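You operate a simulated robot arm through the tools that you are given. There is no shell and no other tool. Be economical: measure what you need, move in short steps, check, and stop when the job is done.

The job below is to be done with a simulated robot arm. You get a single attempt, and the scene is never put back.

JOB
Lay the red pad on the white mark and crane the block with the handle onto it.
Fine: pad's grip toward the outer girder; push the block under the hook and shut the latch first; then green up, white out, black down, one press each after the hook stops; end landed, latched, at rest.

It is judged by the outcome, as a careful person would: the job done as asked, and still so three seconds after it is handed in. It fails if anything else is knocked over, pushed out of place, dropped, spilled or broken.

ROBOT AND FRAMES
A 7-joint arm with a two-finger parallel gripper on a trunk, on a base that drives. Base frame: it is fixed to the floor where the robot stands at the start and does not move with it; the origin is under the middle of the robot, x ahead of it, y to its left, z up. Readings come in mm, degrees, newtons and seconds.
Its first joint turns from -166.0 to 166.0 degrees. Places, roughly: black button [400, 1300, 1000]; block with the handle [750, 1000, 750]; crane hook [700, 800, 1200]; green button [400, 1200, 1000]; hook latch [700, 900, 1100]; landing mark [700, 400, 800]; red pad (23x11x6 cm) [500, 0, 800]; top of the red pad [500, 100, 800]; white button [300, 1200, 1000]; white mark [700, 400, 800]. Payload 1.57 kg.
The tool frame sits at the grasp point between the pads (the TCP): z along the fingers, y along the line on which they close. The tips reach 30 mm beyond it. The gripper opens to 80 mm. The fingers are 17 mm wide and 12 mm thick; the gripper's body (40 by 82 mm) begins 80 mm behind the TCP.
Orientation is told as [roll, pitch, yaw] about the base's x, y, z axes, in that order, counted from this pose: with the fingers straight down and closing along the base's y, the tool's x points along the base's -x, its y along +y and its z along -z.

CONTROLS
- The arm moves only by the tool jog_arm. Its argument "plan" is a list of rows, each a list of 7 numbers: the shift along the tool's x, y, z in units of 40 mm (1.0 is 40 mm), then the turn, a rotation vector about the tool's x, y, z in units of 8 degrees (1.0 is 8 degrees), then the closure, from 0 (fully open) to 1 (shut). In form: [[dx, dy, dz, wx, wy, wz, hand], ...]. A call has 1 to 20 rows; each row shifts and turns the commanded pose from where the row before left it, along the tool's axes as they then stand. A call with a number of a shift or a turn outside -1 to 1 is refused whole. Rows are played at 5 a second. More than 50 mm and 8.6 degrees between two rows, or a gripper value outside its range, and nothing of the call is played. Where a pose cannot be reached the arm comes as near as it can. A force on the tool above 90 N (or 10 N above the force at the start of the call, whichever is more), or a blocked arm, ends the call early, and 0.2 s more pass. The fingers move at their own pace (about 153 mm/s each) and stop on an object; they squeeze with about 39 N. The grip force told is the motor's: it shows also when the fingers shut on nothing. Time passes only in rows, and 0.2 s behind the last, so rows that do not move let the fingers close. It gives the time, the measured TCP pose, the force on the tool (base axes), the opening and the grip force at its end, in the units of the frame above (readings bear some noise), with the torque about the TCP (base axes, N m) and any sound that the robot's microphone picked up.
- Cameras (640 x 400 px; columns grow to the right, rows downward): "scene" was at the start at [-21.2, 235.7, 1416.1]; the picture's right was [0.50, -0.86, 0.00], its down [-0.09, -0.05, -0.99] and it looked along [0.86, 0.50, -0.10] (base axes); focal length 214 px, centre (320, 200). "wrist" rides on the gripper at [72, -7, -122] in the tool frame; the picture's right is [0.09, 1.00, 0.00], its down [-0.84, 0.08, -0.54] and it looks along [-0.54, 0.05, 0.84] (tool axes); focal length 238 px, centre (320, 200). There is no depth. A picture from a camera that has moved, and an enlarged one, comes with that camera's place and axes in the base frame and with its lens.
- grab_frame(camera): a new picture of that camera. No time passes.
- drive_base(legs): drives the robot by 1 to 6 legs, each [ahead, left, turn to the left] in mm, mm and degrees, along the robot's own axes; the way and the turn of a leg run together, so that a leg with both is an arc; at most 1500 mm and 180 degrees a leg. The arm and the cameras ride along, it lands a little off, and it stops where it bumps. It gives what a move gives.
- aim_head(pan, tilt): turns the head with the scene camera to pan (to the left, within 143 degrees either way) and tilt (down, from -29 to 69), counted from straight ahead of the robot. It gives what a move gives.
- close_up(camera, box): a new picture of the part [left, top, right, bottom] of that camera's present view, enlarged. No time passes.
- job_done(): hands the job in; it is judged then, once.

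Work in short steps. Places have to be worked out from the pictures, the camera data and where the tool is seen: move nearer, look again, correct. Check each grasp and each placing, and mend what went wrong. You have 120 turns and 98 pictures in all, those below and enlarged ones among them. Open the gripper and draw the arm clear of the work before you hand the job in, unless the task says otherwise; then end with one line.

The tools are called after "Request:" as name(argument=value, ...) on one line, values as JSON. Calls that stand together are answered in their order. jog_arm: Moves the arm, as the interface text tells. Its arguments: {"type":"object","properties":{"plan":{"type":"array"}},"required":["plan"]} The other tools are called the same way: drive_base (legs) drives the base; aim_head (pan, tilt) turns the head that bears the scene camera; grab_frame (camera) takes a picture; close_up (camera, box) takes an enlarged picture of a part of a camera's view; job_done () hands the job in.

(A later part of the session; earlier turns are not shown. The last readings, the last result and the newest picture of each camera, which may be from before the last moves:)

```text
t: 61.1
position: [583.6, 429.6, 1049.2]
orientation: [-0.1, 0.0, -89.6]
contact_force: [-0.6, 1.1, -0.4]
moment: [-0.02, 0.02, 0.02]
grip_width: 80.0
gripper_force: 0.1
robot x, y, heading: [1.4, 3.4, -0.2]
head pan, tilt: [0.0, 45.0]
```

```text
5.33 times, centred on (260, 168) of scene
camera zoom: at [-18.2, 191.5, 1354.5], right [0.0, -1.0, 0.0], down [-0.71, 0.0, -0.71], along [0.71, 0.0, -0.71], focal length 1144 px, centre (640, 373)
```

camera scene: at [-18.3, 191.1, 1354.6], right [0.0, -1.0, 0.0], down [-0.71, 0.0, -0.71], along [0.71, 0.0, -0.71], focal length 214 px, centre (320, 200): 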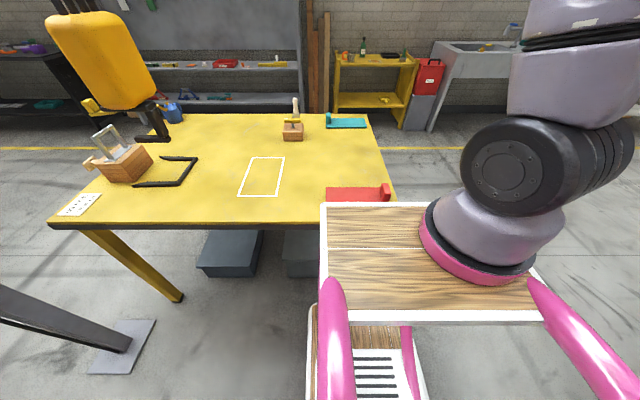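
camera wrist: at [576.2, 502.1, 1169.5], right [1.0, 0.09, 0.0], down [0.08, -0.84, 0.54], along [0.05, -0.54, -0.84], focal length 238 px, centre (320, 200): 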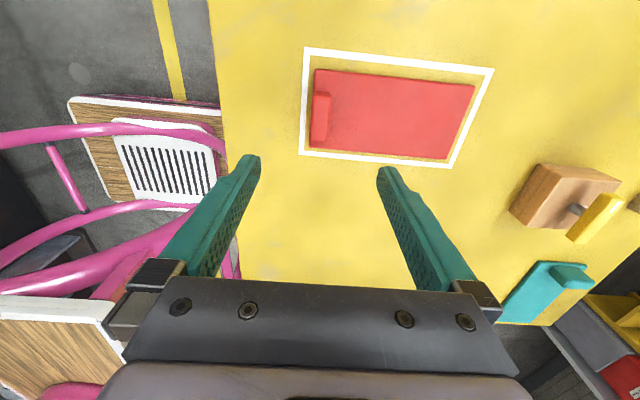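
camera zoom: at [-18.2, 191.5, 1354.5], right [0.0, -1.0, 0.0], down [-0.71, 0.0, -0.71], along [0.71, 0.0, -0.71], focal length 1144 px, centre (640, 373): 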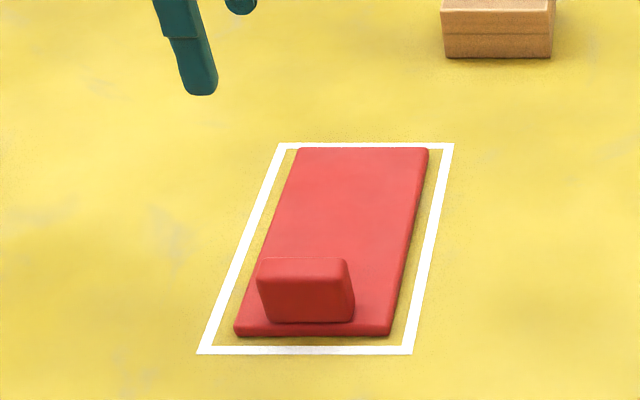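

Pad is centred in the mark, grip toward -x. Retract the arm high and drive left to study the block, hook and latch.

Request:
jog_arm(plan=[[0, -0.8, -0.8, 0, 0, 0, 0], [0, -0.8, -0.8, 0, 0, 0, 0], [0, -0.8, -0.8, 0, 0, 0, 0], [0, -0.8, -0.8, 0, 0, 0, 0], [0, -0.8, -0.8, 0, 0, 0, 0], [-0.7, -0.7, -0.7, 0, 0, 0, 0], [-0.7, -0.7, -0.7, 0, 0, 0, 0], [-1, 0, 0, 0, 0, 0, 0], [-1, 0, 0, 0, 0, 0, 0], [-1, 0, 0, 0, 0, 0, 0], [-1, 0, 0, 0, 0, 0, 0]])

Request:
drive_base(legs=[[0, 600, 0]])

Request:
aim_head(pan=10, tilt=25)

Request:
grab_frame(camera="scene")

```text
t: 63.5
position: [367.9, 214.5, 1264.2]
orientation: [0.0, -0.1, -89.8]
contact_force: [0.5, 0.1, -0.5]
moment: [-0.06, 0.01, -0.01]
grip_width: 80.1
gripper_force: 0.0
robot x, y, heading: [2.2, 1.7, -0.0]
head pan, tilt: [0.0, 45.0]
```

```text
t: 66.8
position: [372.8, 803.8, 1266.2]
orientation: [-0.1, 0.1, -90.3]
contact_force: [-0.1, -0.2, 0.2]
moment: [0.0, 0.0, 0.04]
grip_width: 80.0
gripper_force: 0.1
robot x, y, heading: [4.6, 592.5, -0.2]
head pan, tilt: [0.0, 45.0]
```

```text
t: 67.7
position: [373.4, 804.4, 1266.0]
orientation: [-0.1, 0.0, -90.3]
contact_force: [0.4, 0.6, -0.7]
moment: [0.0, 0.02, -0.02]
grip_width: 79.9
gripper_force: 0.0
robot x, y, heading: [4.4, 595.4, -0.6]
head pan, tilt: [10.0, 25.0]
```

```text
58 pictures are left
camera scene: at [-3.9, 800.1, 1385.1], right [0.16, -0.99, 0.0], down [-0.42, -0.07, -0.91], along [0.89, 0.15, -0.42], focal length 214 px, centre (320, 200)
```

scene: 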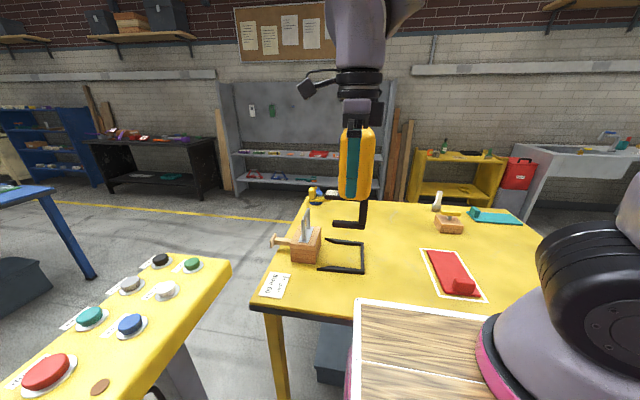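

Request:
close_up(camera="scene", box=[260, 120, 400, 290])

Request:
close_up(camera="scene", box=[0, 240, 240, 400])

```text
2.35 times, centred on (330, 205) of scene
camera zoom: at [-3.9, 800.1, 1385.1], right [0.16, -0.99, 0.0], down [-0.42, -0.07, -0.91], along [0.89, 0.15, -0.42], focal length 505 px, centre (296, 188)
```

zoom: 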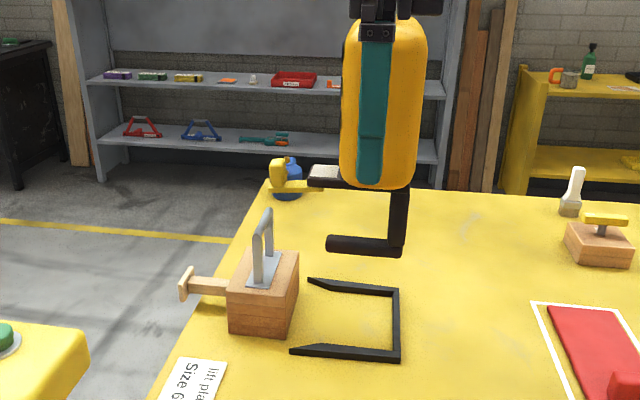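

```text
2.50 times, centred on (120, 320) of scene
camera zoom: at [-3.9, 800.1, 1385.1], right [0.16, -0.99, 0.0], down [-0.42, -0.07, -0.91], along [0.89, 0.15, -0.42], focal length 536 px, centre (820, -100)
```

zoom: 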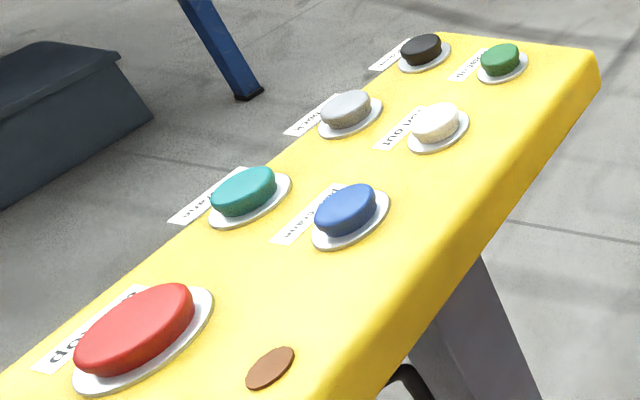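

Geometry: block centre ≈(692,980) with push-knob end ≈(699,1122,845); hook prong at z≈960, y 745–866; open latch lever from (700,865,1070) out to y≈950. I turn the gripper to yaw 0, close it, tilt it 48° forward so its body stays clear of the latch, and go left.

Request:
jog_arm(plan=[[0, 0, 0, 0, 0, -1, 1], [0, 0, 0, 0, 0, -1, 1], [0, 0, 0, 0, 0, -1, 1], [0, 0, 0, 0, 0, -1, 1], [0, 0, 0, 0, 0, -1, 1], [0, 0, 0, 0, 0, -1, 1], [0, 0, 0, 0, 0, -1, 1], [0, 0, 0, 0, 0, -1, 1], [0, 0, 0, 0, 0, -1, 1], [0, 0, 0, 0, 0, -1, 1], [0, 0, 0, 0, 0, -1, 1], [0, 0, 0, 0, 0, -0.25, 1]])

Request:
jog_arm(plan=[[0, 1, 0, 0, 0, 0, 1], [0, 1, 0, 0, 0, 0, 1], [0, 1, 0, 0, 0, 0, 1], [0, 1, 0, 0, 0, 0, 1], [0, 1, 0, 0, 0, 0, 1], [0, 1, 0, 0, 0, 0, 1], [0, 1, 0, 0, 0, 0, 1], [0, 1, 0, 0, 0, 0, 1], [0, 1, 0, 0, 0, 0, 1], [-1, 0, 0, 0, 0, 0, 1], [-1, 0, 0, 0, 0, 0, 1], [-1, 0, 0, 0, 0, 0, 1], [-1, 0, 0, 0, 0, 0, 1]])

Request:
jog_arm(plan=[[0, 0, 0, 0, -1, 0, 1], [0, 0, 0, 0, -1, 0, 1], [0, 0, 0, 0, -1, 0, 1], [0, 0, 0, 0, -1, 0, 1], [0, 0, 0, 0, -1, 0, 1], [0, 0, 0, 0, -1, 0, 1], [0, 0, 0, 0, 0, 0, 1]])

```text
t: 70.3
position: [372.9, 804.6, 1265.3]
orientation: [0.0, 0.2, -0.2]
contact_force: [1.0, 0.2, -0.7]
moment: [-0.04, -0.01, 0.01]
grip_width: 0.1
gripper_force: 21.6
robot x, y, heading: [4.0, 593.1, -0.5]
head pan, tilt: [10.0, 25.0]
```

```text
t: 73.1
position: [535.1, 1162.4, 1264.6]
orientation: [0.1, 0.1, -0.2]
contact_force: [-0.3, -0.3, 0.8]
moment: [-0.01, -0.09, 0.0]
grip_width: 0.0
gripper_force: 20.9
robot x, y, heading: [8.7, 596.6, -0.3]
head pan, tilt: [10.0, 25.0]
```

```text
t: 74.7
position: [535.6, 1162.7, 1265.8]
orientation: [0.1, -48.0, -0.3]
contact_force: [-0.3, 1.2, -0.5]
moment: [-0.02, 0.01, 0.0]
grip_width: 0.0
gripper_force: 21.4
robot x, y, heading: [1.8, 595.9, -0.4]
head pan, tilt: [10.0, 25.0]
```

Request:
jog_arm(plan=[[0.362, 0, 0.906, 0, 0, 0, 1], [0.362, 0, 0.906, 0, 0, 0, 1], [0.362, 0, 0.906, 0, 0, 0, 1], [0.362, 0, 0.906, 0, 0, 0, 1], [0.362, 0, 0.906, 0, 0, 0, 1], [0.362, 0, 0.906, 0, 0, 0, 1], [0.362, 0, 0.906, 0, 0, 0, 1], [0.362, 0, 0.906, 0, 0, 0, 1], [0.362, 0, 0.906, 0, 0, 0, 1], [0, 0, 0, 0, 0, 0, 1]])

Request:
grab_frame(camera="wrist")

Request:
close_up(camera="scene", box=[240, 120, 400, 280])

```text
t: 76.9
position: [690.0, 1161.1, 949.7]
orientation: [0.0, -47.9, -0.3]
contact_force: [-0.4, 0.1, -0.4]
moment: [-0.01, -0.02, -0.01]
grip_width: 0.0
gripper_force: 21.2
robot x, y, heading: [6.0, 594.9, -0.4]
head pan, tilt: [10.0, 25.0]
```

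```text
55 pictures are left
camera wrist: at [551.1, 1154.8, 977.9], right [-0.06, 1.0, -0.07], down [0.16, 0.08, 0.98], along [0.99, 0.05, -0.16], focal length 238 px, centre (320, 200)
```

wrist: 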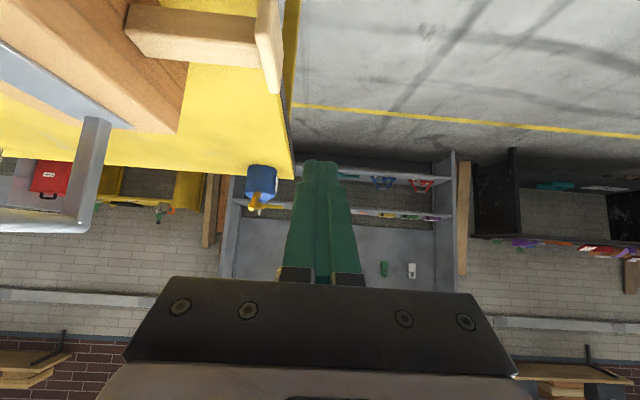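

```text
2.50 times, centred on (320, 200) of scene
camera zoom: at [-4.0, 800.2, 1385.1], right [0.16, -0.99, 0.0], down [-0.42, -0.07, -0.91], along [0.89, 0.15, -0.42], focal length 536 px, centre (320, 200)
```

zoom: 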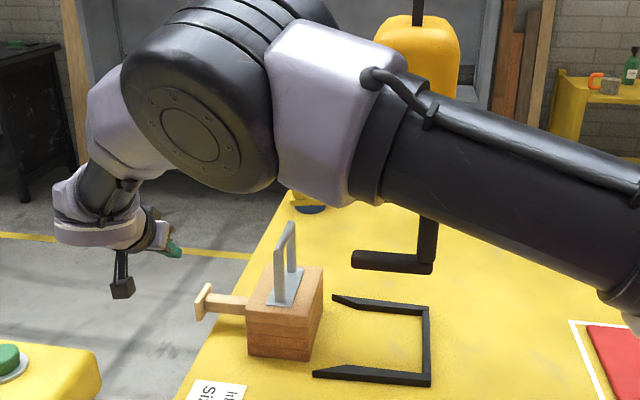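

The knob is at ≈(697,1129 end,845). Lower beside it and push -y by about 60 mm, then check alignment with the hook.

Request:
jog_arm(plan=[[0.6, 0, 0.54, 0, 0, 0, 1], [0.6, 0, 0.54, 0, 0, 0, 1], [0.6, 0, 0.54, 0, 0, 0, 1], [0, 0, 0, 0, 0, 0, 1], [0, -0.4, 0, 0, 0, 0, 1], [0, -0.4, 0, 0, 0, 0, 1], [0, -0.4, 0, 0, 0, 0, 1], [0, -0.4, 0, 0, 0, 0, 1], [0, -0.4, 0, 0, 0, 0, 1], [0, 0, 0, 0, 0, 0, 1]])

Request:
grab_frame(camera="wrist")

Request:
close_up(camera="scene", box=[240, 120, 400, 280])

```text
t: 79.1
position: [689.5, 1082.1, 853.6]
orientation: [0.1, -47.9, -0.3]
contact_force: [0.2, -0.1, 0.3]
moment: [-0.03, -0.04, -0.01]
grip_width: 0.0
gripper_force: 21.3
robot x, y, heading: [6.8, 593.3, -0.2]
head pan, tilt: [10.0, 25.0]
```

```text
53 pictures are left
camera wrist: at [550.1, 1075.8, 882.1], right [-0.06, 1.0, -0.07], down [0.16, 0.08, 0.98], along [0.99, 0.04, -0.16], focal length 238 px, centre (320, 200)
```

wrist: 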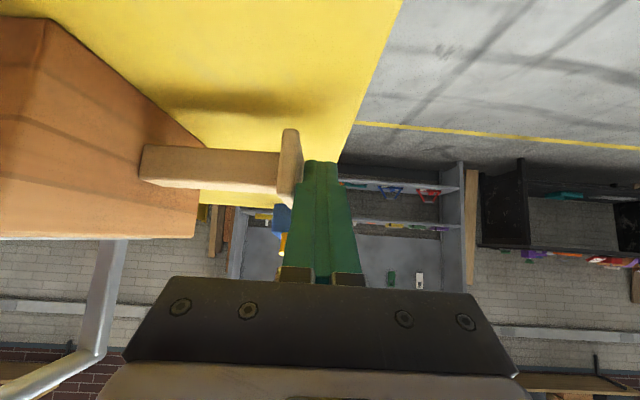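

```text
2.50 times, centred on (320, 200) of scene
camera zoom: at [-3.9, 800.3, 1385.1], right [0.16, -0.99, 0.0], down [-0.42, -0.07, -0.91], along [0.89, 0.15, -0.42], focal length 536 px, centre (320, 200)
```

zoom: 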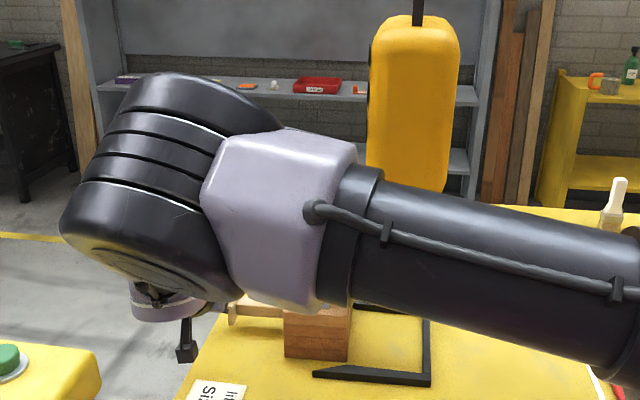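

Block is straight and moving with the push. Continue another ~110 mm.

Request:
jog_arm(plan=[[0, -0.4, 0, 0, 0, 0, 1], [0, -0.4, 0, 0, 0, 0, 1], [0, -0.4, 0, 0, 0, 0, 1], [0, -0.4, 0, 0, 0, 0, 1], [0, -0.4, 0, 0, 0, 0, 1], [0, -0.4, 0, 0, 0, 0, 1], [0, -0.3, 0, 0, 0, 0, 1], [0, 0, 0, 0, 0, 0, 1]])

Request:
grab_frame(camera="wrist")

Request:
grab_frame(camera="scene")

```text
t: 80.9
position: [688.8, 974.6, 853.8]
orientation: [0.1, -47.9, -0.2]
contact_force: [0.4, 1.6, 0.1]
moment: [0.02, 0.0, 0.0]
grip_width: 0.1
gripper_force: 21.4
robot x, y, heading: [5.8, 593.6, -0.7]
head pan, tilt: [10.0, 25.0]
```

```text
51 pictures are left
camera wrist: at [549.1, 968.5, 881.8], right [-0.06, 1.0, -0.07], down [0.16, 0.08, 0.98], along [0.99, 0.05, -0.16], focal length 238 px, centre (320, 200)
```

wrist: 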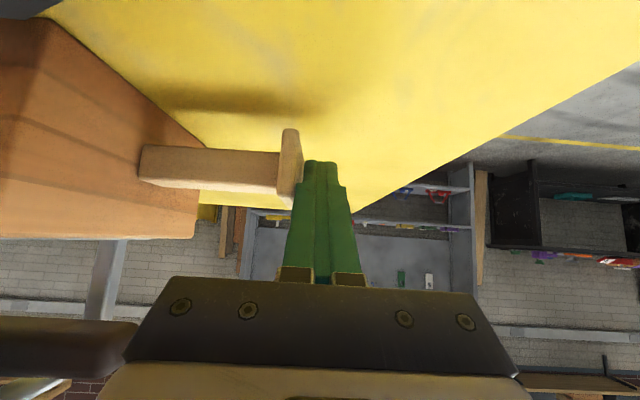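

```text
50 pictures are left
camera scene: at [-3.9, 800.3, 1385.1], right [0.16, -0.99, 0.0], down [-0.42, -0.07, -0.91], along [0.89, 0.15, -0.42], focal length 214 px, centre (320, 200)
```

scene: 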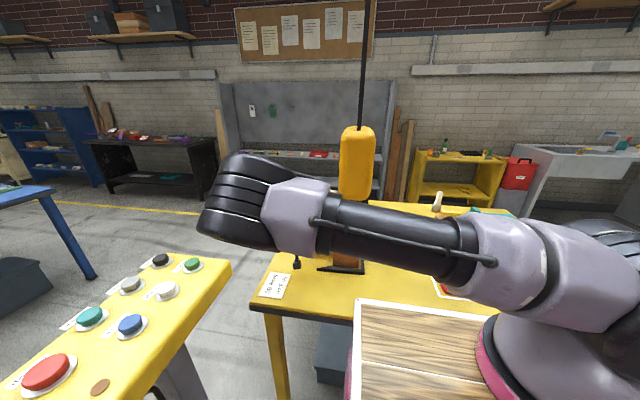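

The prong passes through the hoop. Block centre is ≈814; push the last ~20–30 mm gently to the stop.

Request:
jog_arm(plan=[[0, -0.15, 0, 0, 0, 0, 1], [0, -0.15, 0, 0, 0, 0, 1], [0, -0.1, 0, 0, 0, 0, 1], [0, -0.1, 0, 0, 0, 0, 1], [0, 0, 0, 0, 0, 0, 1]])

```text
t: 82.1
position: [688.2, 965.2, 854.2]
orientation: [0.8, -48.1, 0.2]
contact_force: [10.4, 60.9, 13.0]
moment: [-0.55, 0.12, -0.25]
grip_width: 0.1
gripper_force: 21.2
robot x, y, heading: [4.2, 596.7, -0.5]
head pan, tilt: [10.0, 25.0]
```

60 N reaction: the block is seated against the stop. Back off +y and raise to look at the latch.

Request:
jog_arm(plan=[[0, 0.5, 0, 0, 0, 0, 1], [0, 1, 0, 0, 0, 0, 1], [0, 1, 0, 0, 0, 0, 1], [-0.74, 0.2, -0.67, 0, 0, 0, 1], [-0.74, 0.2, -0.67, 0, 0, 0, 1], [-0.74, 0, -0.67, 0, 0, 0, 1], [-0.74, 0, -0.67, 0, 0, 0, 1], [0, 0, 0, 0, 0, 0, 1]])

Request:
grab_frame(camera="wrist")

Request:
grab_frame(camera="scene")

```text
t: 83.9
position: [687.8, 1069.0, 1012.2]
orientation: [0.0, -47.9, -0.2]
contact_force: [-0.7, -0.3, 0.1]
moment: [-0.01, 0.0, 0.01]
grip_width: 0.0
gripper_force: 21.1
robot x, y, heading: [3.2, 594.3, -0.9]
head pan, tilt: [10.0, 25.0]
```

```text
49 pictures are left
camera wrist: at [549.8, 1062.5, 1040.5], right [-0.06, 1.0, -0.07], down [0.16, 0.08, 0.98], along [0.99, 0.04, -0.16], focal length 238 px, centre (320, 200)
```

wrist: 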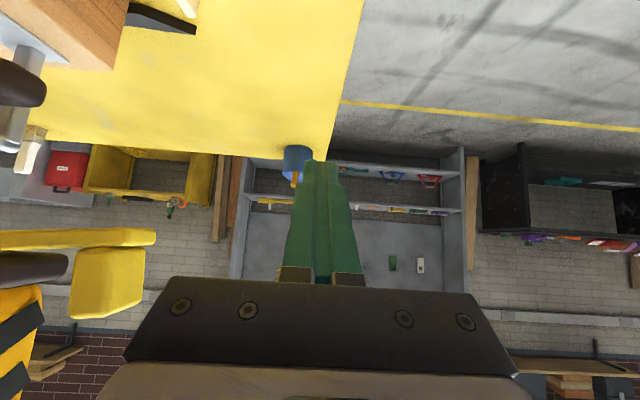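

```text
48 pictures are left
camera scene: at [-3.9, 800.4, 1385.1], right [0.16, -0.99, 0.0], down [-0.42, -0.07, -0.91], along [0.89, 0.15, -0.42], focal length 214 px, centre (320, 200)
```

scene: 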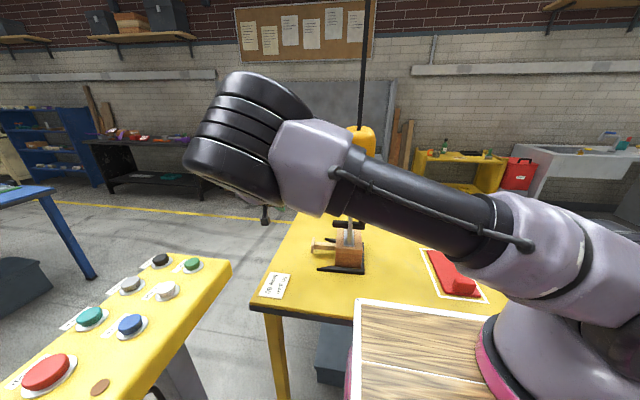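

I back the wrist camera off in x to see the latch whole.

Request:
jog_arm(plan=[[0.59, -0.45, -0.73, 0, 0, 0, 1], [0.59, -0.45, -0.73, 0, 0, 0, 1], [0.59, -0.45, -0.73, 0, 0, 0, 1], [0.59, -0.45, -0.73, 0, 0, 0, 1], [0.59, -0.45, -0.73, 0, 0, 0, 1], [0, 0, 0, 0, 0, 0, 1]])

Request:
grab_frame(camera="wrist")

Request:
close_up(camera="wrist", box=[150, 150, 330, 300])

```text
t: 85.3
position: [517.8, 969.1, 1022.8]
orientation: [-0.4, -48.3, -2.0]
contact_force: [-0.2, -0.1, 0.1]
moment: [0.04, -0.06, 0.0]
grip_width: 0.0
gripper_force: 20.8
robot x, y, heading: [5.2, 592.8, -0.5]
head pan, tilt: [10.0, 25.0]
```

```text
47 pictures are left
camera wrist: at [378.5, 967.9, 1049.2], right [-0.02, 1.0, -0.07], down [0.16, 0.08, 0.98], along [0.99, 0.01, -0.16], focal length 238 px, centre (320, 200)
```

wrist: 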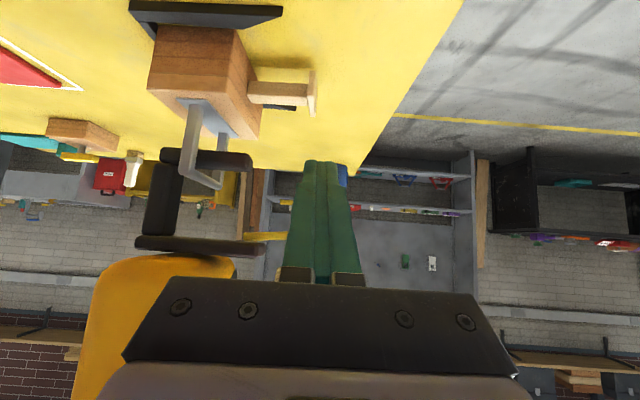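

```text
2.67 times, centred on (240, 225) of wrist
camera zoom: at [378.5, 967.9, 1049.2], right [-0.02, 1.0, -0.07], down [0.16, 0.08, 0.98], along [0.99, 0.01, -0.16], focal length 636 px, centre (533, 133)
```

zoom: 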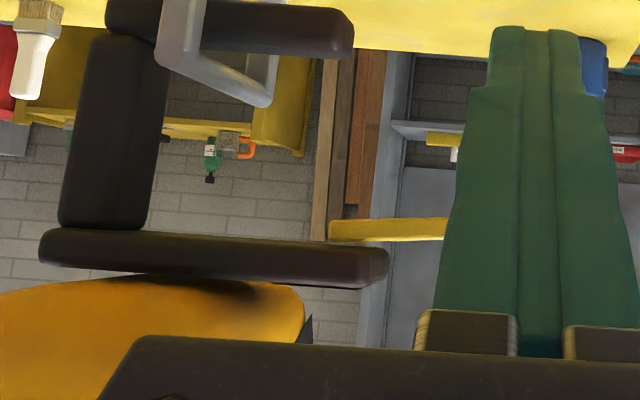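

The C-hook's prong is through the hoop; the yellow latch bar sticks out +y under the upper bracket (z≈1053) with a thumb tab on top, so it swings down to shut. I raise and come over it from +y side for another look.

Request:
jog_arm(plan=[[-0.59, 0.25, -0.53, 0, 0, 0, 1], [-0.59, 0.25, -0.53, 0, 0, 0, 1], [-0.59, 0.25, -0.53, 0, 0, 0, 1], [-0.59, 0.25, -0.53, 0, 0, 0, 1], [-0.55, 0, 0.61, 0, 0, 0, 1], [-0.55, 0, 0.61, 0, 0, 0, 1], [-0.55, 0, 0.61, 0, 0, 0, 1], [-0.55, 0, 0.61, 0, 0, 0, 1], [-0.3, 0, 0.33, 0, 0, 0, 1], [0, 0, 0, 0, 0, 0, 1]])

Request:
grab_frame(camera="wrist")

```text
t: 87.5
position: [651.1, 1020.3, 1151.4]
orientation: [0.0, -47.9, -0.3]
contact_force: [1.3, 1.0, -0.3]
moment: [0.04, 0.01, -0.01]
grip_width: 0.0
gripper_force: 21.2
robot x, y, heading: [5.1, 596.4, -0.3]
head pan, tilt: [10.0, 25.0]
```

```text
45 pictures are left
camera wrist: at [511.4, 1013.9, 1179.1], right [-0.06, 1.0, -0.07], down [0.16, 0.08, 0.98], along [0.99, 0.05, -0.16], focal length 238 px, centre (320, 200)
```

wrist: 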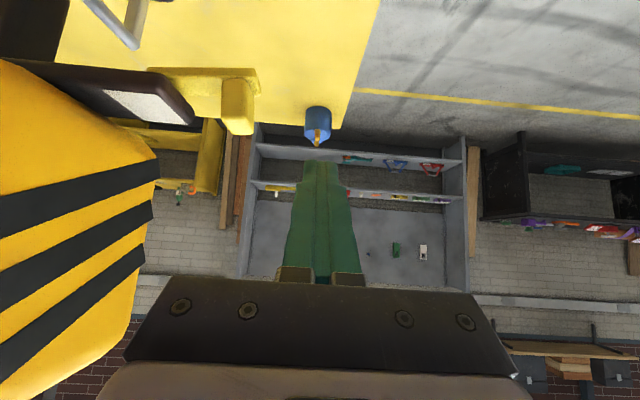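

The tab is at x≈691, y 941–967, top z≈1100, bar at z≈1055. I lower onto the tab and push it down along its arc, first half.

Request:
jog_arm(plan=[[-0.157, -0.68, 0.38, 0, 0, 0, 1], [-0.157, -0.68, 0.38, 0, 0, 0, 1], [0.37, 0, 0.335, 0, 0, 0, 1], [0.335, 0.05, 0.3, 0, 0, 0, 1], [0.3, 0.075, 0.27, 0, 0, 0, 1], [0.335, 0.1, 0.3, 0, 0, 0, 1], [0.316, 0.025, 0.284, 0, 0, 0, 1], [0, 0, 0, 0, 0, 0, 1]])

Request:
grab_frame(camera="wrist")

```text
t: 89.3
position: [681.4, 977.1, 1049.3]
orientation: [-0.1, -47.9, -0.4]
contact_force: [-0.8, -0.8, 0.3]
moment: [0.04, -0.01, 0.02]
grip_width: 0.0
gripper_force: 21.4
robot x, y, heading: [3.5, 592.1, -0.5]
head pan, tilt: [10.0, 25.0]
```

```text
44 pictures are left
camera wrist: at [542.6, 970.9, 1077.9], right [-0.06, 1.0, -0.07], down [0.16, 0.08, 0.98], along [0.99, 0.04, -0.16], focal length 238 px, centre (320, 200)
```

wrist: 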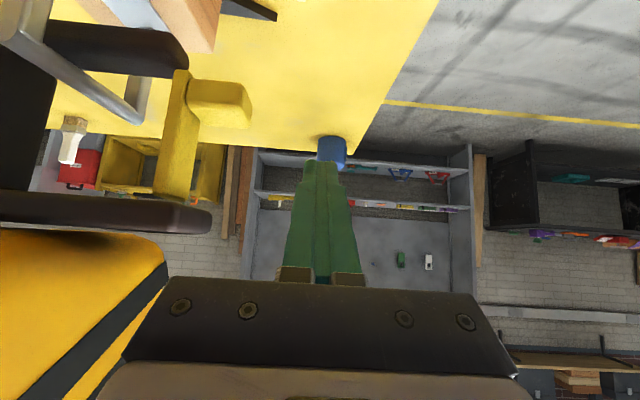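

The latch has swung down to vertical, closing the hook. I press gently on its tab in -y to make sure it is fully shut.

Request:
jog_arm(plan=[[0.5, 0, 0.45, 0, 0, 0, 1], [0.45, 0, 0.4, 0, 0, 0, 1], [0, -0.4, 0, 0, 0, 0, 1], [0, -0.3, 0, 0, 0, 0, 1], [0, -0.2, 0, 0, 0, 0, 1], [0, -0.15, 0, 0, 0, 0, 1], [0, -0.1, 0, 0, 0, 0, 1], [0, 0, 0, 0, 0, 0, 1]])

Request:
grab_frame(camera="wrist")

```text
t: 91.1
position: [681.3, 932.8, 999.7]
orientation: [0.1, -48.0, -0.2]
contact_force: [3.5, 13.1, -3.1]
moment: [0.17, 0.01, 0.24]
grip_width: 0.0
gripper_force: 20.9
robot x, y, heading: [0.6, 592.5, -0.5]
head pan, tilt: [10.0, 25.0]
```

```text
43 pictures are left
camera wrist: at [542.0, 925.2, 1026.8], right [-0.06, 1.0, -0.07], down [0.16, 0.08, 0.98], along [0.99, 0.05, -0.16], focal length 238 px, centre (320, 200)
```

wrist: 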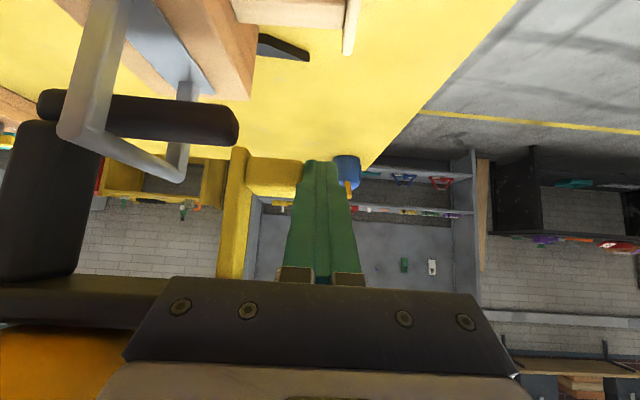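

Latch shut and firm (13 N reaction, bar vertical against the prong tip). Withdraw, straighten the tool, and head for the console.

Request:
jog_arm(plan=[[0, 0.7, 0, 0, 0, 0, 1], [0, 1, 0, 0, 0, 0, 1], [0, 0.3, -1, 0, 0, 0, 1], [0, 0, -1, 0, 0, 0, 1], [0, 0, -1, 0, 0, 0, 1], [0, 0, -1, 0, 0, 0, 1], [0, 0, -1, 0, 0, 0, 1], [0, 0, -1, 0, 0, 0, 1], [0, 0, -1, 0, 0, 0, 1], [0, 0, 0, 0, 1, 0, 1], [0, 0, 0, 0, 1, 0, 1], [0, 0, 0, 0, 1, 0, 1], [0, 0, 0, 0, 1, 0, 1], [0, 0, 0, 0, 1, 0, 1], [0, 0, 0, 0, 1, 0, 1], [0, 0, 0, 0, 0, 0, 1]])

Request:
aim_head(pan=30, tilt=25)

Request:
grab_frame(camera="scene")

Request:
grab_frame(camera="wrist")

```text
t: 93.1
position: [554.3, 961.3, 1184.8]
orientation: [-0.1, -47.4, -9.6]
contact_force: [-0.5, 0.0, 0.5]
moment: [0.03, 0.01, 0.01]
grip_width: 0.0
gripper_force: 21.0
robot x, y, heading: [-0.1, 597.7, -0.7]
head pan, tilt: [10.0, 25.0]
stopped in row 10: the arm was blocked; the commanded pose is now the measured one
```

```text
t: 94.0
position: [556.8, 960.4, 1185.7]
orientation: [0.0, -47.2, -9.9]
contact_force: [0.3, -0.2, -0.3]
moment: [0.0, -0.01, 0.01]
grip_width: 0.2
gripper_force: 20.9
robot x, y, heading: [3.3, 596.8, -0.6]
head pan, tilt: [30.0, 25.0]
```

```text
42 pictures are left
camera scene: at [-5.7, 813.5, 1405.4], right [0.3, -0.95, 0.0], down [-0.21, -0.07, -0.98], along [0.93, 0.3, -0.22], focal length 214 px, centre (320, 200)
```

scene: 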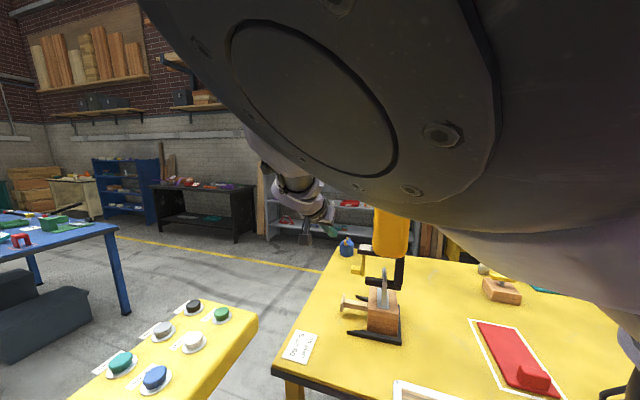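

```text
41 pictures are left
camera wrist: at [418.0, 976.8, 1215.0], right [0.11, 0.99, -0.07], down [0.18, 0.05, 0.98], along [0.98, -0.12, -0.17], focal length 238 px, centre (320, 200)
```

wrist: 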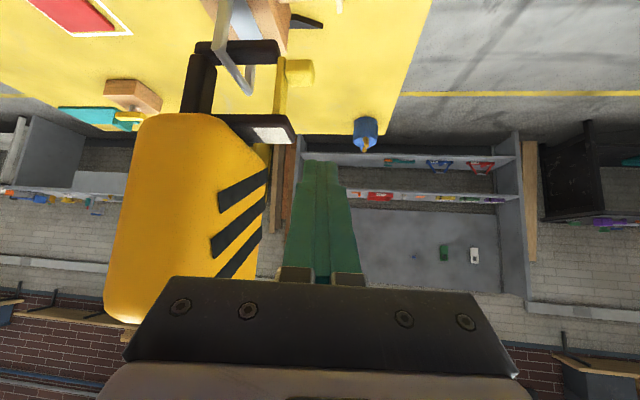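

The folding elbow met the head; nothing else was touched and hook/latch look fine. Untilting moves the wrist forward, away from the head, so I do this with some +y.

Request:
jog_arm(plan=[[-0.4, 0.3, 0.5, 0, 0, 0, 1], [-0.4, 0.6, 0.4, 0, 0, 0, 1], [0, 0.4, 0, 0, 1, 0, 1], [0, 0.4, 0, 0, 1, 0, 1], [0, 0.4, 0, 0, 1, 0, 1], [0, 0.4, 0, 0, 1, 0, 1], [0, 0.4, 0, 0, 1, 0, 1], [0, 0.4, 0, 0, 0.9, 0, 1], [0, 0, 0, 0, 0, 0, 1]])

Request:
grab_frame(camera="scene")

```text
t: 96.0
position: [619.2, 1085.9, 1185.1]
orientation: [0.1, 0.1, -9.1]
contact_force: [0.2, -0.4, -0.1]
moment: [0.03, 0.03, 0.0]
grip_width: 0.0
gripper_force: 21.1
robot x, y, heading: [5.1, 594.1, -0.8]
head pan, tilt: [30.0, 25.0]
```

```text
40 pictures are left
camera scene: at [-14.4, 830.4, 1385.1], right [0.49, -0.87, 0.0], down [-0.37, -0.21, -0.91], along [0.79, 0.45, -0.42], focal length 214 px, centre (320, 200)
```

scene: 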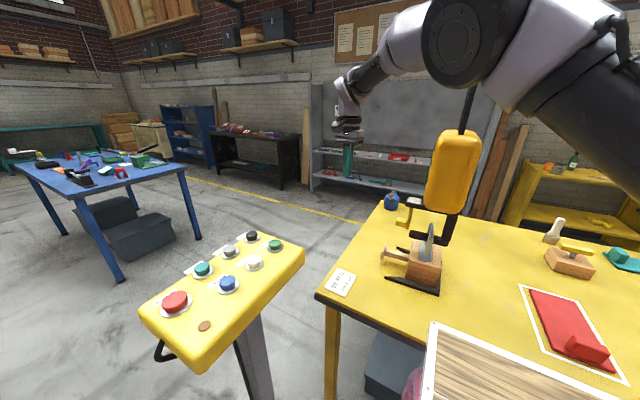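

Request:
close_up(camera="scene", box=[360, 180, 480, 300])

Request:
close_up(camera="scene", box=[140, 215, 320, 335])

```text
3.33 times, centred on (420, 240) of scene
camera zoom: at [-14.4, 830.4, 1385.1], right [0.49, -0.87, 0.0], down [-0.37, -0.21, -0.91], along [0.79, 0.45, -0.42], focal length 715 px, centre (-13, 67)
```

zoom: 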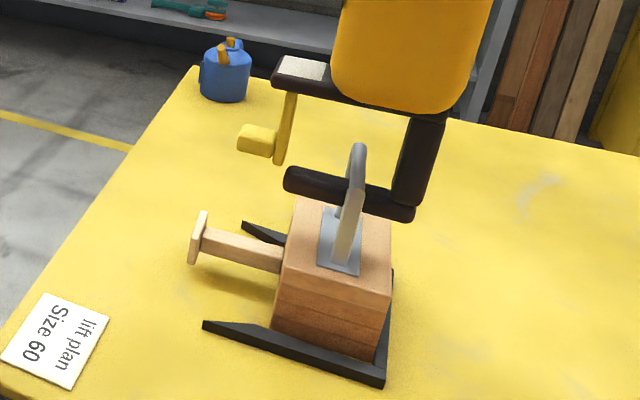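

```text
3.33 times, centred on (230, 275) of scene
camera zoom: at [-14.4, 830.4, 1385.1], right [0.49, -0.87, 0.0], down [-0.37, -0.21, -0.91], along [0.79, 0.45, -0.42], focal length 715 px, centre (620, -50)
```

zoom: 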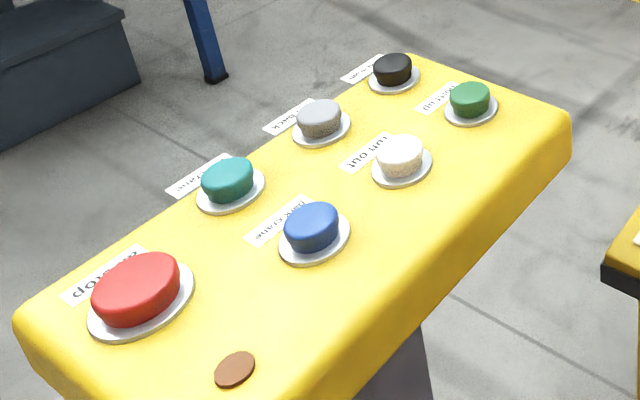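

Hook is threaded, latch shut, labels read "hoist up", "run out", "hoist down". Now move over the console with the tool vertical and look down at the buttons.

Request:
jog_arm(plan=[[0, 0, 0, 0, 0, -1, 1], [0, 0, -0.5, 0, 0, -0.14, 1], [0.9, 0.2, 0, 0, 0, 0, 1], [0.9, 0.2, 0, 0, 0, 0, 1], [0.9, 0.2, 0, 0, 0, 0, 1], [0.9, 0.2, 0, 0, 0, 0, 1], [0.9, 0.2, 0, 0, 0, 0, 1], [0.9, 0.2, 0, 0, 0, 0, 1], [0.9, 0.2, 0, 0, 0, 0, 1], [0.7, 0.2, 0, 0, 0, 0, 1], [0, 0, 0, 0, 0, 0, 1]])

Request:
grab_frame(camera="wrist")

```text
t: 98.3
position: [339.1, 1151.3, 1205.7]
orientation: [0.1, 0.1, -0.1]
contact_force: [-0.3, -1.0, 1.0]
moment: [-0.02, 0.01, -0.02]
grip_width: 0.1
gripper_force: 21.6
robot x, y, heading: [5.9, 591.4, -0.6]
head pan, tilt: [30.0, 25.0]
```

```text
37 pictures are left
camera wrist: at [266.7, 1143.5, 1326.2], right [-0.09, 1.0, 0.0], down [0.84, 0.08, 0.54], along [0.54, 0.05, -0.84], focal length 238 px, centre (320, 200)
```

wrist: 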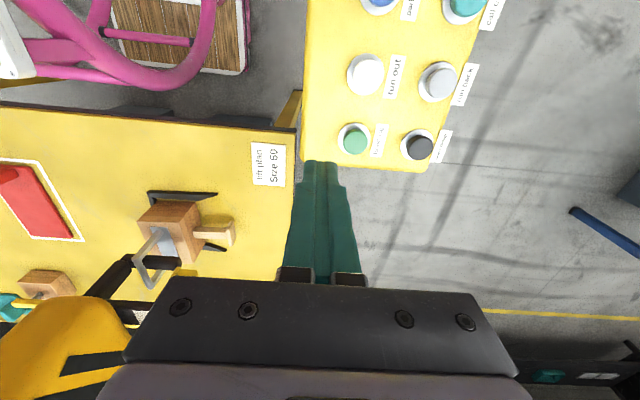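

Triangulated: green (371,1202), white (288,1202), black (373,1296), tops at z≈1002. Go above green, close to the cap.

Request:
jog_arm(plan=[[-0.4, 0.64, 0.6, 0, 0, 0, 1], [-0.4, 0.64, 0.6, 0, 0, 0, 1], [0, 0, 0.9, 0, 0, 0, 1], [0, 0, 0.9, 0, 0, 0, 1], [0, 0, 0.7, 0, 0, 0, 1], [0, 0, 0, 0, 0, 0, 1]])

Request:
close_up(camera="wrist", box=[220, 60, 420, 210])

Request:
close_up(camera="scene", box=[200, 180, 330, 300])

```text
t: 99.8
position: [369.9, 1203.4, 1059.5]
orientation: [0.1, 0.0, 0.0]
contact_force: [-0.5, 0.9, -0.8]
moment: [0.0, 0.0, -0.02]
grip_width: 0.0
gripper_force: 21.5
robot x, y, heading: [-0.1, 595.8, -0.7]
head pan, tilt: [30.0, 25.0]
```

```text
2.67 times, centred on (320, 135) of wrist
camera zoom: at [298.2, 1196.2, 1180.0], right [-0.09, 1.0, 0.0], down [0.84, 0.08, 0.54], along [0.54, 0.05, -0.84], focal length 636 px, centre (320, 373)
```

zoom: 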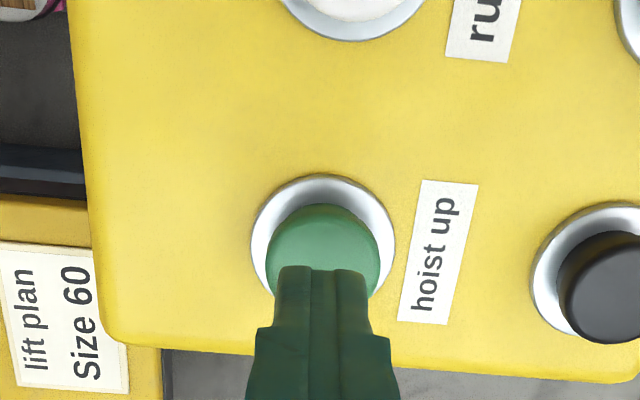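

```text
3.33 times, centred on (265, 240) of scene
camera zoom: at [-14.3, 830.4, 1385.1], right [0.49, -0.87, 0.0], down [-0.37, -0.21, -0.91], along [0.79, 0.45, -0.42], focal length 715 px, centre (503, 67)
```

zoom: 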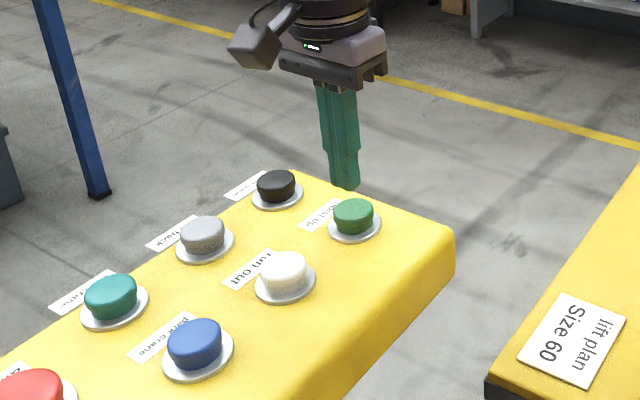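

Tip is centred above green, ~25 mm up. Lower and press gently once, then lift.

Request:
jog_arm(plan=[[0, 0, 0.5, 0, 0, 0, 1], [0, 0, 0.1, 0, 0, 0, 1], [0, 0, 0.1, 0, 0, 0, 1], [0, 0, 0.1, 0, 0, 0, 1]])

```text
t: 100.8
position: [371.2, 1203.6, 1026.8]
orientation: [0.1, -0.1, 0.1]
contact_force: [-1.1, -0.1, 2.5]
moment: [0.04, -0.01, 0.03]
grip_width: 0.1
gripper_force: 21.2
robot x, y, heading: [6.1, 593.1, -0.5]
head pan, tilt: [30.0, 25.0]
heard: click
```

Click heard. Lift off and watch the hoist.

Request:
jog_arm(plan=[[0, 0, -0.5, 0, 0, 0, 1], [0, 0, -0.5, 0, 0, 0, 1], [0, 0, 0, 0, 0, 0, 1], [0, 0, 0, 0, 0, 0, 1], [0, 0, 0, 0, 0, 0, 1]])

Request:
close_up(camera="scene", box=[320, 100, 520, 300])

```text
t: 102.0
position: [369.9, 1201.9, 1066.3]
orientation: [0.1, 0.0, 0.0]
contact_force: [-0.2, 0.5, -0.6]
moment: [-0.03, -0.01, 0.0]
grip_width: 0.0
gripper_force: 20.7
robot x, y, heading: [1.3, 593.7, -0.7]
head pan, tilt: [30.0, 25.0]
```

```text
2.00 times, centred on (420, 200) of scene
camera zoom: at [-14.3, 830.5, 1385.1], right [0.49, -0.87, 0.0], down [-0.37, -0.21, -0.91], along [0.79, 0.45, -0.42], focal length 429 px, centre (120, 200)
```

zoom: 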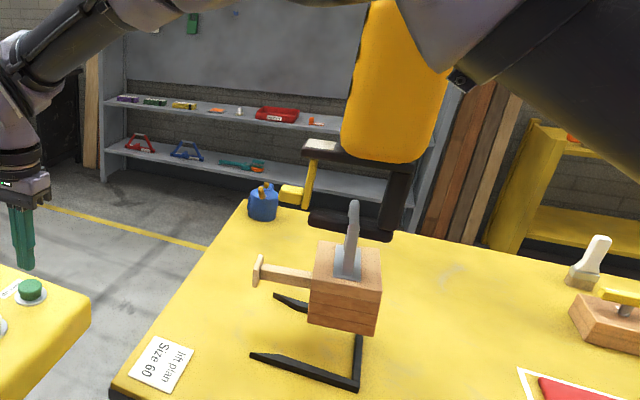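

The block is being lifted. Wait while moving above white.

Request:
jog_arm(plan=[[0.68, 0, 0, 0, 0, 0, 1], [0.68, 0, 0, 0, 0, 0, 1], [0.69, 0, 0, 0, 0, 0, 1], [0, 0, 0, 0, 0, 0, 1], [0, 0, 0, 0, 0, 0, 1], [0, 0, 0, 0, 0, 0, 1], [0, 0, 0, 0, 0, 0, 1], [0, 0, 0, 0, 0, 0, 1], [0, 0, 0, 0, 0, 0, 1], [0, 0, 0, 0, 0, 0, 1], [0, 0, 0, 0, 0, 0, 1], [0, 0, 0, 0, 0, 0, 1], [0, 0, 0, 0, 0, 0, 1], [0, 0, 0, 0, 0, 0, 1], [0, 0, 0, 0, 0, 0, 1]])

Request:
close_up(camera="scene", box=[320, 100, 520, 300])

Request:
close_up(camera="wrist", box=[220, 60, 420, 210])

```text
t: 105.2
position: [287.7, 1203.7, 1065.3]
orientation: [0.1, 0.1, 0.0]
contact_force: [0.2, 0.6, -0.1]
moment: [-0.03, 0.02, -0.01]
grip_width: 0.1
gripper_force: 21.6
robot x, y, heading: [5.2, 595.6, -0.5]
head pan, tilt: [30.0, 25.0]
```

```text
2.00 times, centred on (420, 200) of scene
camera zoom: at [-14.3, 830.5, 1385.1], right [0.49, -0.87, 0.0], down [-0.37, -0.21, -0.91], along [0.79, 0.45, -0.42], focal length 429 px, centre (120, 200)
```

zoom: 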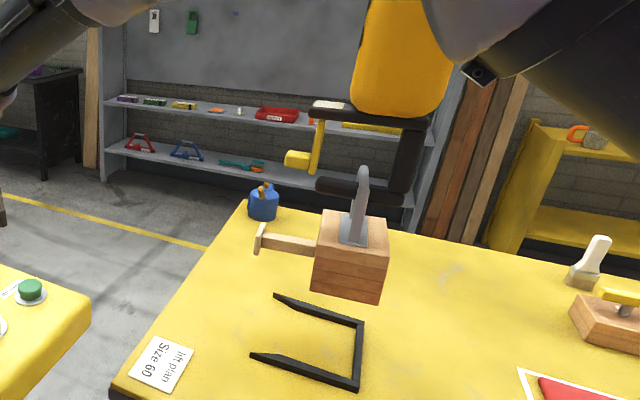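

```text
2.67 times, centred on (320, 135) of wrist
camera zoom: at [215.9, 1195.7, 1186.9], right [-0.09, 1.0, 0.0], down [0.84, 0.08, 0.54], along [0.54, 0.05, -0.84], focal length 636 px, centre (320, 373)
```

zoom: 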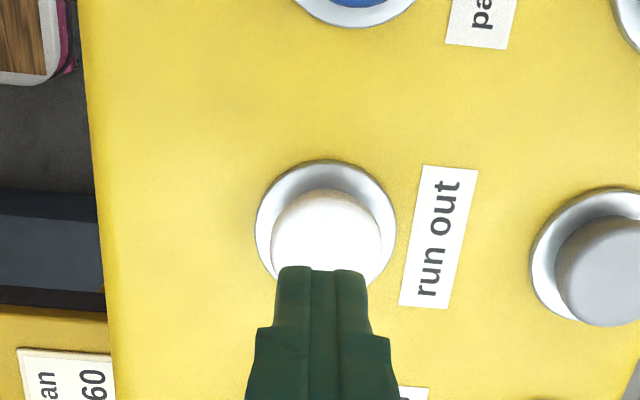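

Wait 2 s more and compare to be sure the hook has stopped.

Request:
jog_arm(plan=[[0, 0, 0, 0, 0, 0, 1], [0, 0, 0, 0, 0, 0, 1], [0, 0, 0, 0, 0, 0, 1], [0, 0, 0, 0, 0, 0, 1], [0, 0, 0, 0, 0, 0, 1], [0, 0, 0, 0, 0, 0, 1], [0, 0, 0, 0, 0, 0, 1], [0, 0, 0, 0, 0, 0, 1], [0, 0, 0, 0, 0, 0, 1], [0, 0, 0, 0, 0, 0, 1]])

Request:
close_up(camera="scene", box=[320, 100, 520, 300])

```text
t: 107.3
position: [287.8, 1203.5, 1065.3]
orientation: [0.1, 0.0, -0.1]
contact_force: [-1.0, -1.0, -0.7]
moment: [-0.02, 0.01, -0.01]
grip_width: 0.1
gripper_force: 21.4
robot x, y, heading: [5.2, 594.3, -0.7]
head pan, tilt: [30.0, 25.0]
```

```text
2.00 times, centred on (420, 200) of scene
camera zoom: at [-14.3, 830.5, 1385.1], right [0.49, -0.87, 0.0], down [-0.37, -0.21, -0.91], along [0.79, 0.45, -0.42], focal length 429 px, centre (120, 200)
```

zoom: 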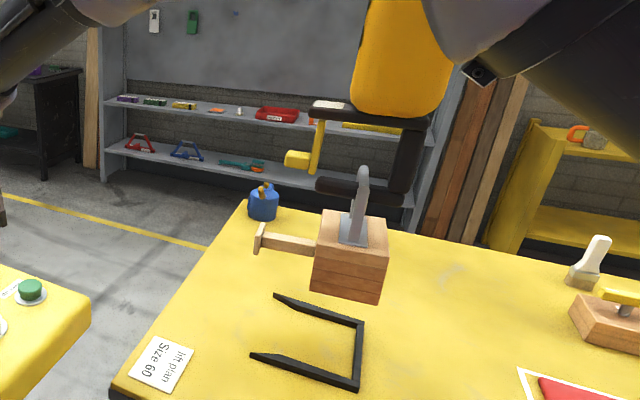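

Hook has stopped at its top with the block hanging. Press white once.

Request:
jog_arm(plan=[[0, 0, 0.65, 0, 0, 0, 1], [0, 0, 0.1, 0, 0, 0, 1], [0, 0, 0.1, 0, 0, 0, 1], [0, 0, 0.1, 0, 0, 0, 1]])

```text
t: 108.3
position: [287.0, 1202.0, 1027.6]
orientation: [0.2, 0.0, 0.0]
contact_force: [1.2, 1.2, 1.3]
moment: [0.0, -0.01, 0.01]
grip_width: 0.0
gripper_force: 20.9
robot x, y, heading: [3.8, 592.3, -0.8]
head pan, tilt: [30.0, 25.0]
```

No click yet; press 3–4 mm further.

Request:
jog_arm(plan=[[0, 0, 0.08, 0, 0, 0, 1]])

```text
t: 108.8
position: [288.2, 1202.1, 1024.5]
orientation: [0.1, 0.1, 0.0]
contact_force: [-0.8, 0.2, 2.6]
moment: [0.01, -0.05, 0.05]
grip_width: 0.0
gripper_force: 21.5
robot x, y, heading: [1.7, 590.3, -0.3]
head pan, tilt: [30.0, 25.0]
heard: click
```

Click. Lift off and move toward above black while the trolley runs.

Request:
jog_arm(plan=[[0, 0, -0.6, 0, 0, 0, 1], [0, 0, -0.6, 0, 0, 0, 1], [-0.7, 0.8, 0, 0, 0, 0, 1], [-0.7, 0.8, 0, 0, 0, 0, 1], [-0.73, 0.75, 0, 0, 0, 0, 1], [0, 0, 0, 0, 0, 0, 1], [0, 0, 0, 0, 0, 0, 1], [0, 0, 0, 0, 0, 0, 1], [0, 0, 0, 0, 0, 0, 1], [0, 0, 0, 0, 0, 0, 1]])

Request:
aim_head(pan=0, tilt=30)

Request:
grab_frame(camera="scene")

Request:
close_up(camera="wrist", box=[220, 60, 420, 210])

```text
t: 111.0
position: [373.9, 1296.0, 1071.3]
orientation: [0.1, 0.1, 0.0]
contact_force: [-1.1, -0.7, -0.8]
moment: [0.01, -0.03, -0.02]
grip_width: 0.0
gripper_force: 21.2
robot x, y, heading: [3.6, 594.6, -0.6]
head pan, tilt: [30.0, 25.0]
```

```text
t: 111.9
position: [374.8, 1295.6, 1073.0]
orientation: [0.1, 0.1, 0.0]
contact_force: [0.2, -0.2, 0.2]
moment: [0.01, 0.03, -0.03]
grip_width: 0.0
gripper_force: 21.5
robot x, y, heading: [5.0, 594.3, -0.5]
head pan, tilt: [0.0, 30.0]
```

```text
30 pictures are left
camera scene: at [-4.1, 784.4, 1377.2], right [-0.01, -1.0, 0.0], down [-0.5, 0.0, -0.87], along [0.87, -0.01, -0.5], focal length 214 px, centre (320, 200)
```

scene: 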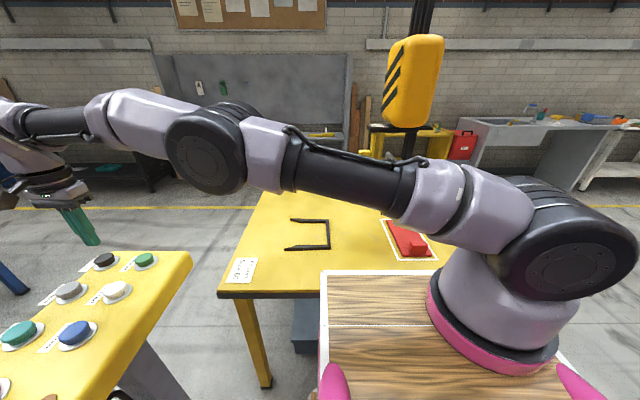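

```text
2.67 times, centred on (320, 135) of wrist
camera zoom: at [302.2, 1288.9, 1193.7], right [-0.09, 1.0, 0.0], down [0.84, 0.08, 0.54], along [0.54, 0.05, -0.84], focal length 636 px, centre (320, 373)
```

zoom: 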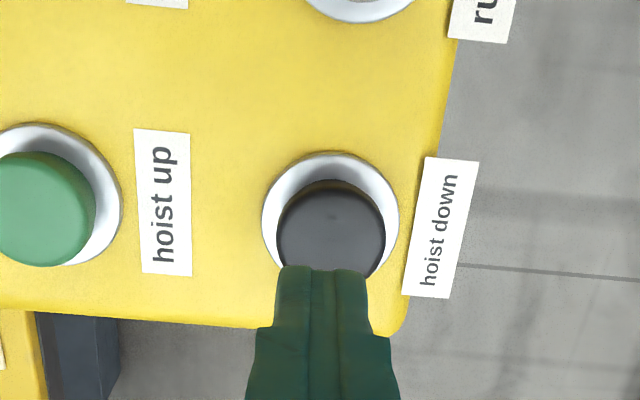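

The trolley is running toward the mark. Wait for it to stop and settle.

Request:
jog_arm(plan=[[0, 0, 0, 0, 0, 0, 1], [0, 0, 0, 0, 0, 0, 1], [0, 0, 0, 0, 0, 0, 1], [0, 0, 0, 0, 0, 0, 1], [0, 0, 0, 0, 0, 0, 1], [0, 0, 0, 0, 0, 0, 1], [0, 0, 0, 0, 0, 0, 1], [0, 0, 0, 0, 0, 0, 1], [0, 0, 0, 0, 0, 0, 1], [0, 0, 0, 0, 0, 0, 1], [0, 0, 0, 0, 0, 0, 1], [0, 0, 0, 0, 0, 0, 1], [0, 0, 0, 0, 0, 0, 1], [0, 0, 0, 0, 0, 0, 1], [0, 0, 0, 0, 0, 0, 1]])

Request:
aim_head(pan=-30, tilt=30)

Request:
grab_frame(camera="scene")

```text
t: 115.1
position: [374.3, 1295.7, 1071.9]
orientation: [0.1, -0.1, 0.0]
contact_force: [0.3, -0.3, 0.0]
moment: [0.02, -0.01, -0.02]
grip_width: 0.0
gripper_force: 21.4
robot x, y, heading: [8.3, 594.0, -0.6]
head pan, tilt: [0.0, 30.0]
```

```text
t: 116.0
position: [374.4, 1296.6, 1072.9]
orientation: [0.1, 0.0, 0.0]
contact_force: [-0.4, 0.2, 0.0]
moment: [0.0, 0.0, 0.0]
grip_width: 0.0
gripper_force: 21.1
robot x, y, heading: [4.9, 599.2, -0.4]
head pan, tilt: [-30.0, 30.0]
```

```text
28 pictures are left
camera scene: at [-16.7, 739.3, 1377.2], right [-0.51, -0.86, 0.0], down [-0.43, 0.25, -0.87], along [0.75, -0.44, -0.5], focal length 214 px, centre (320, 200)
```

scene: 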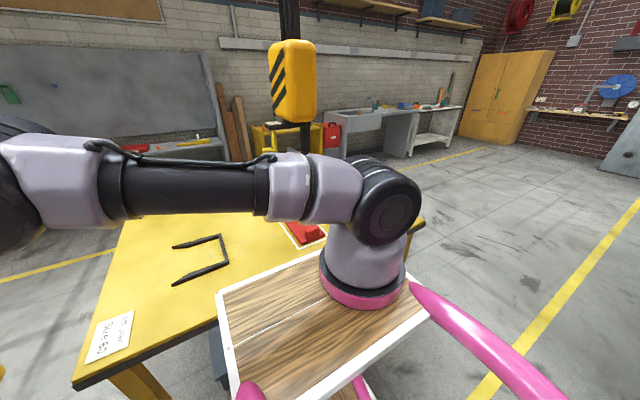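

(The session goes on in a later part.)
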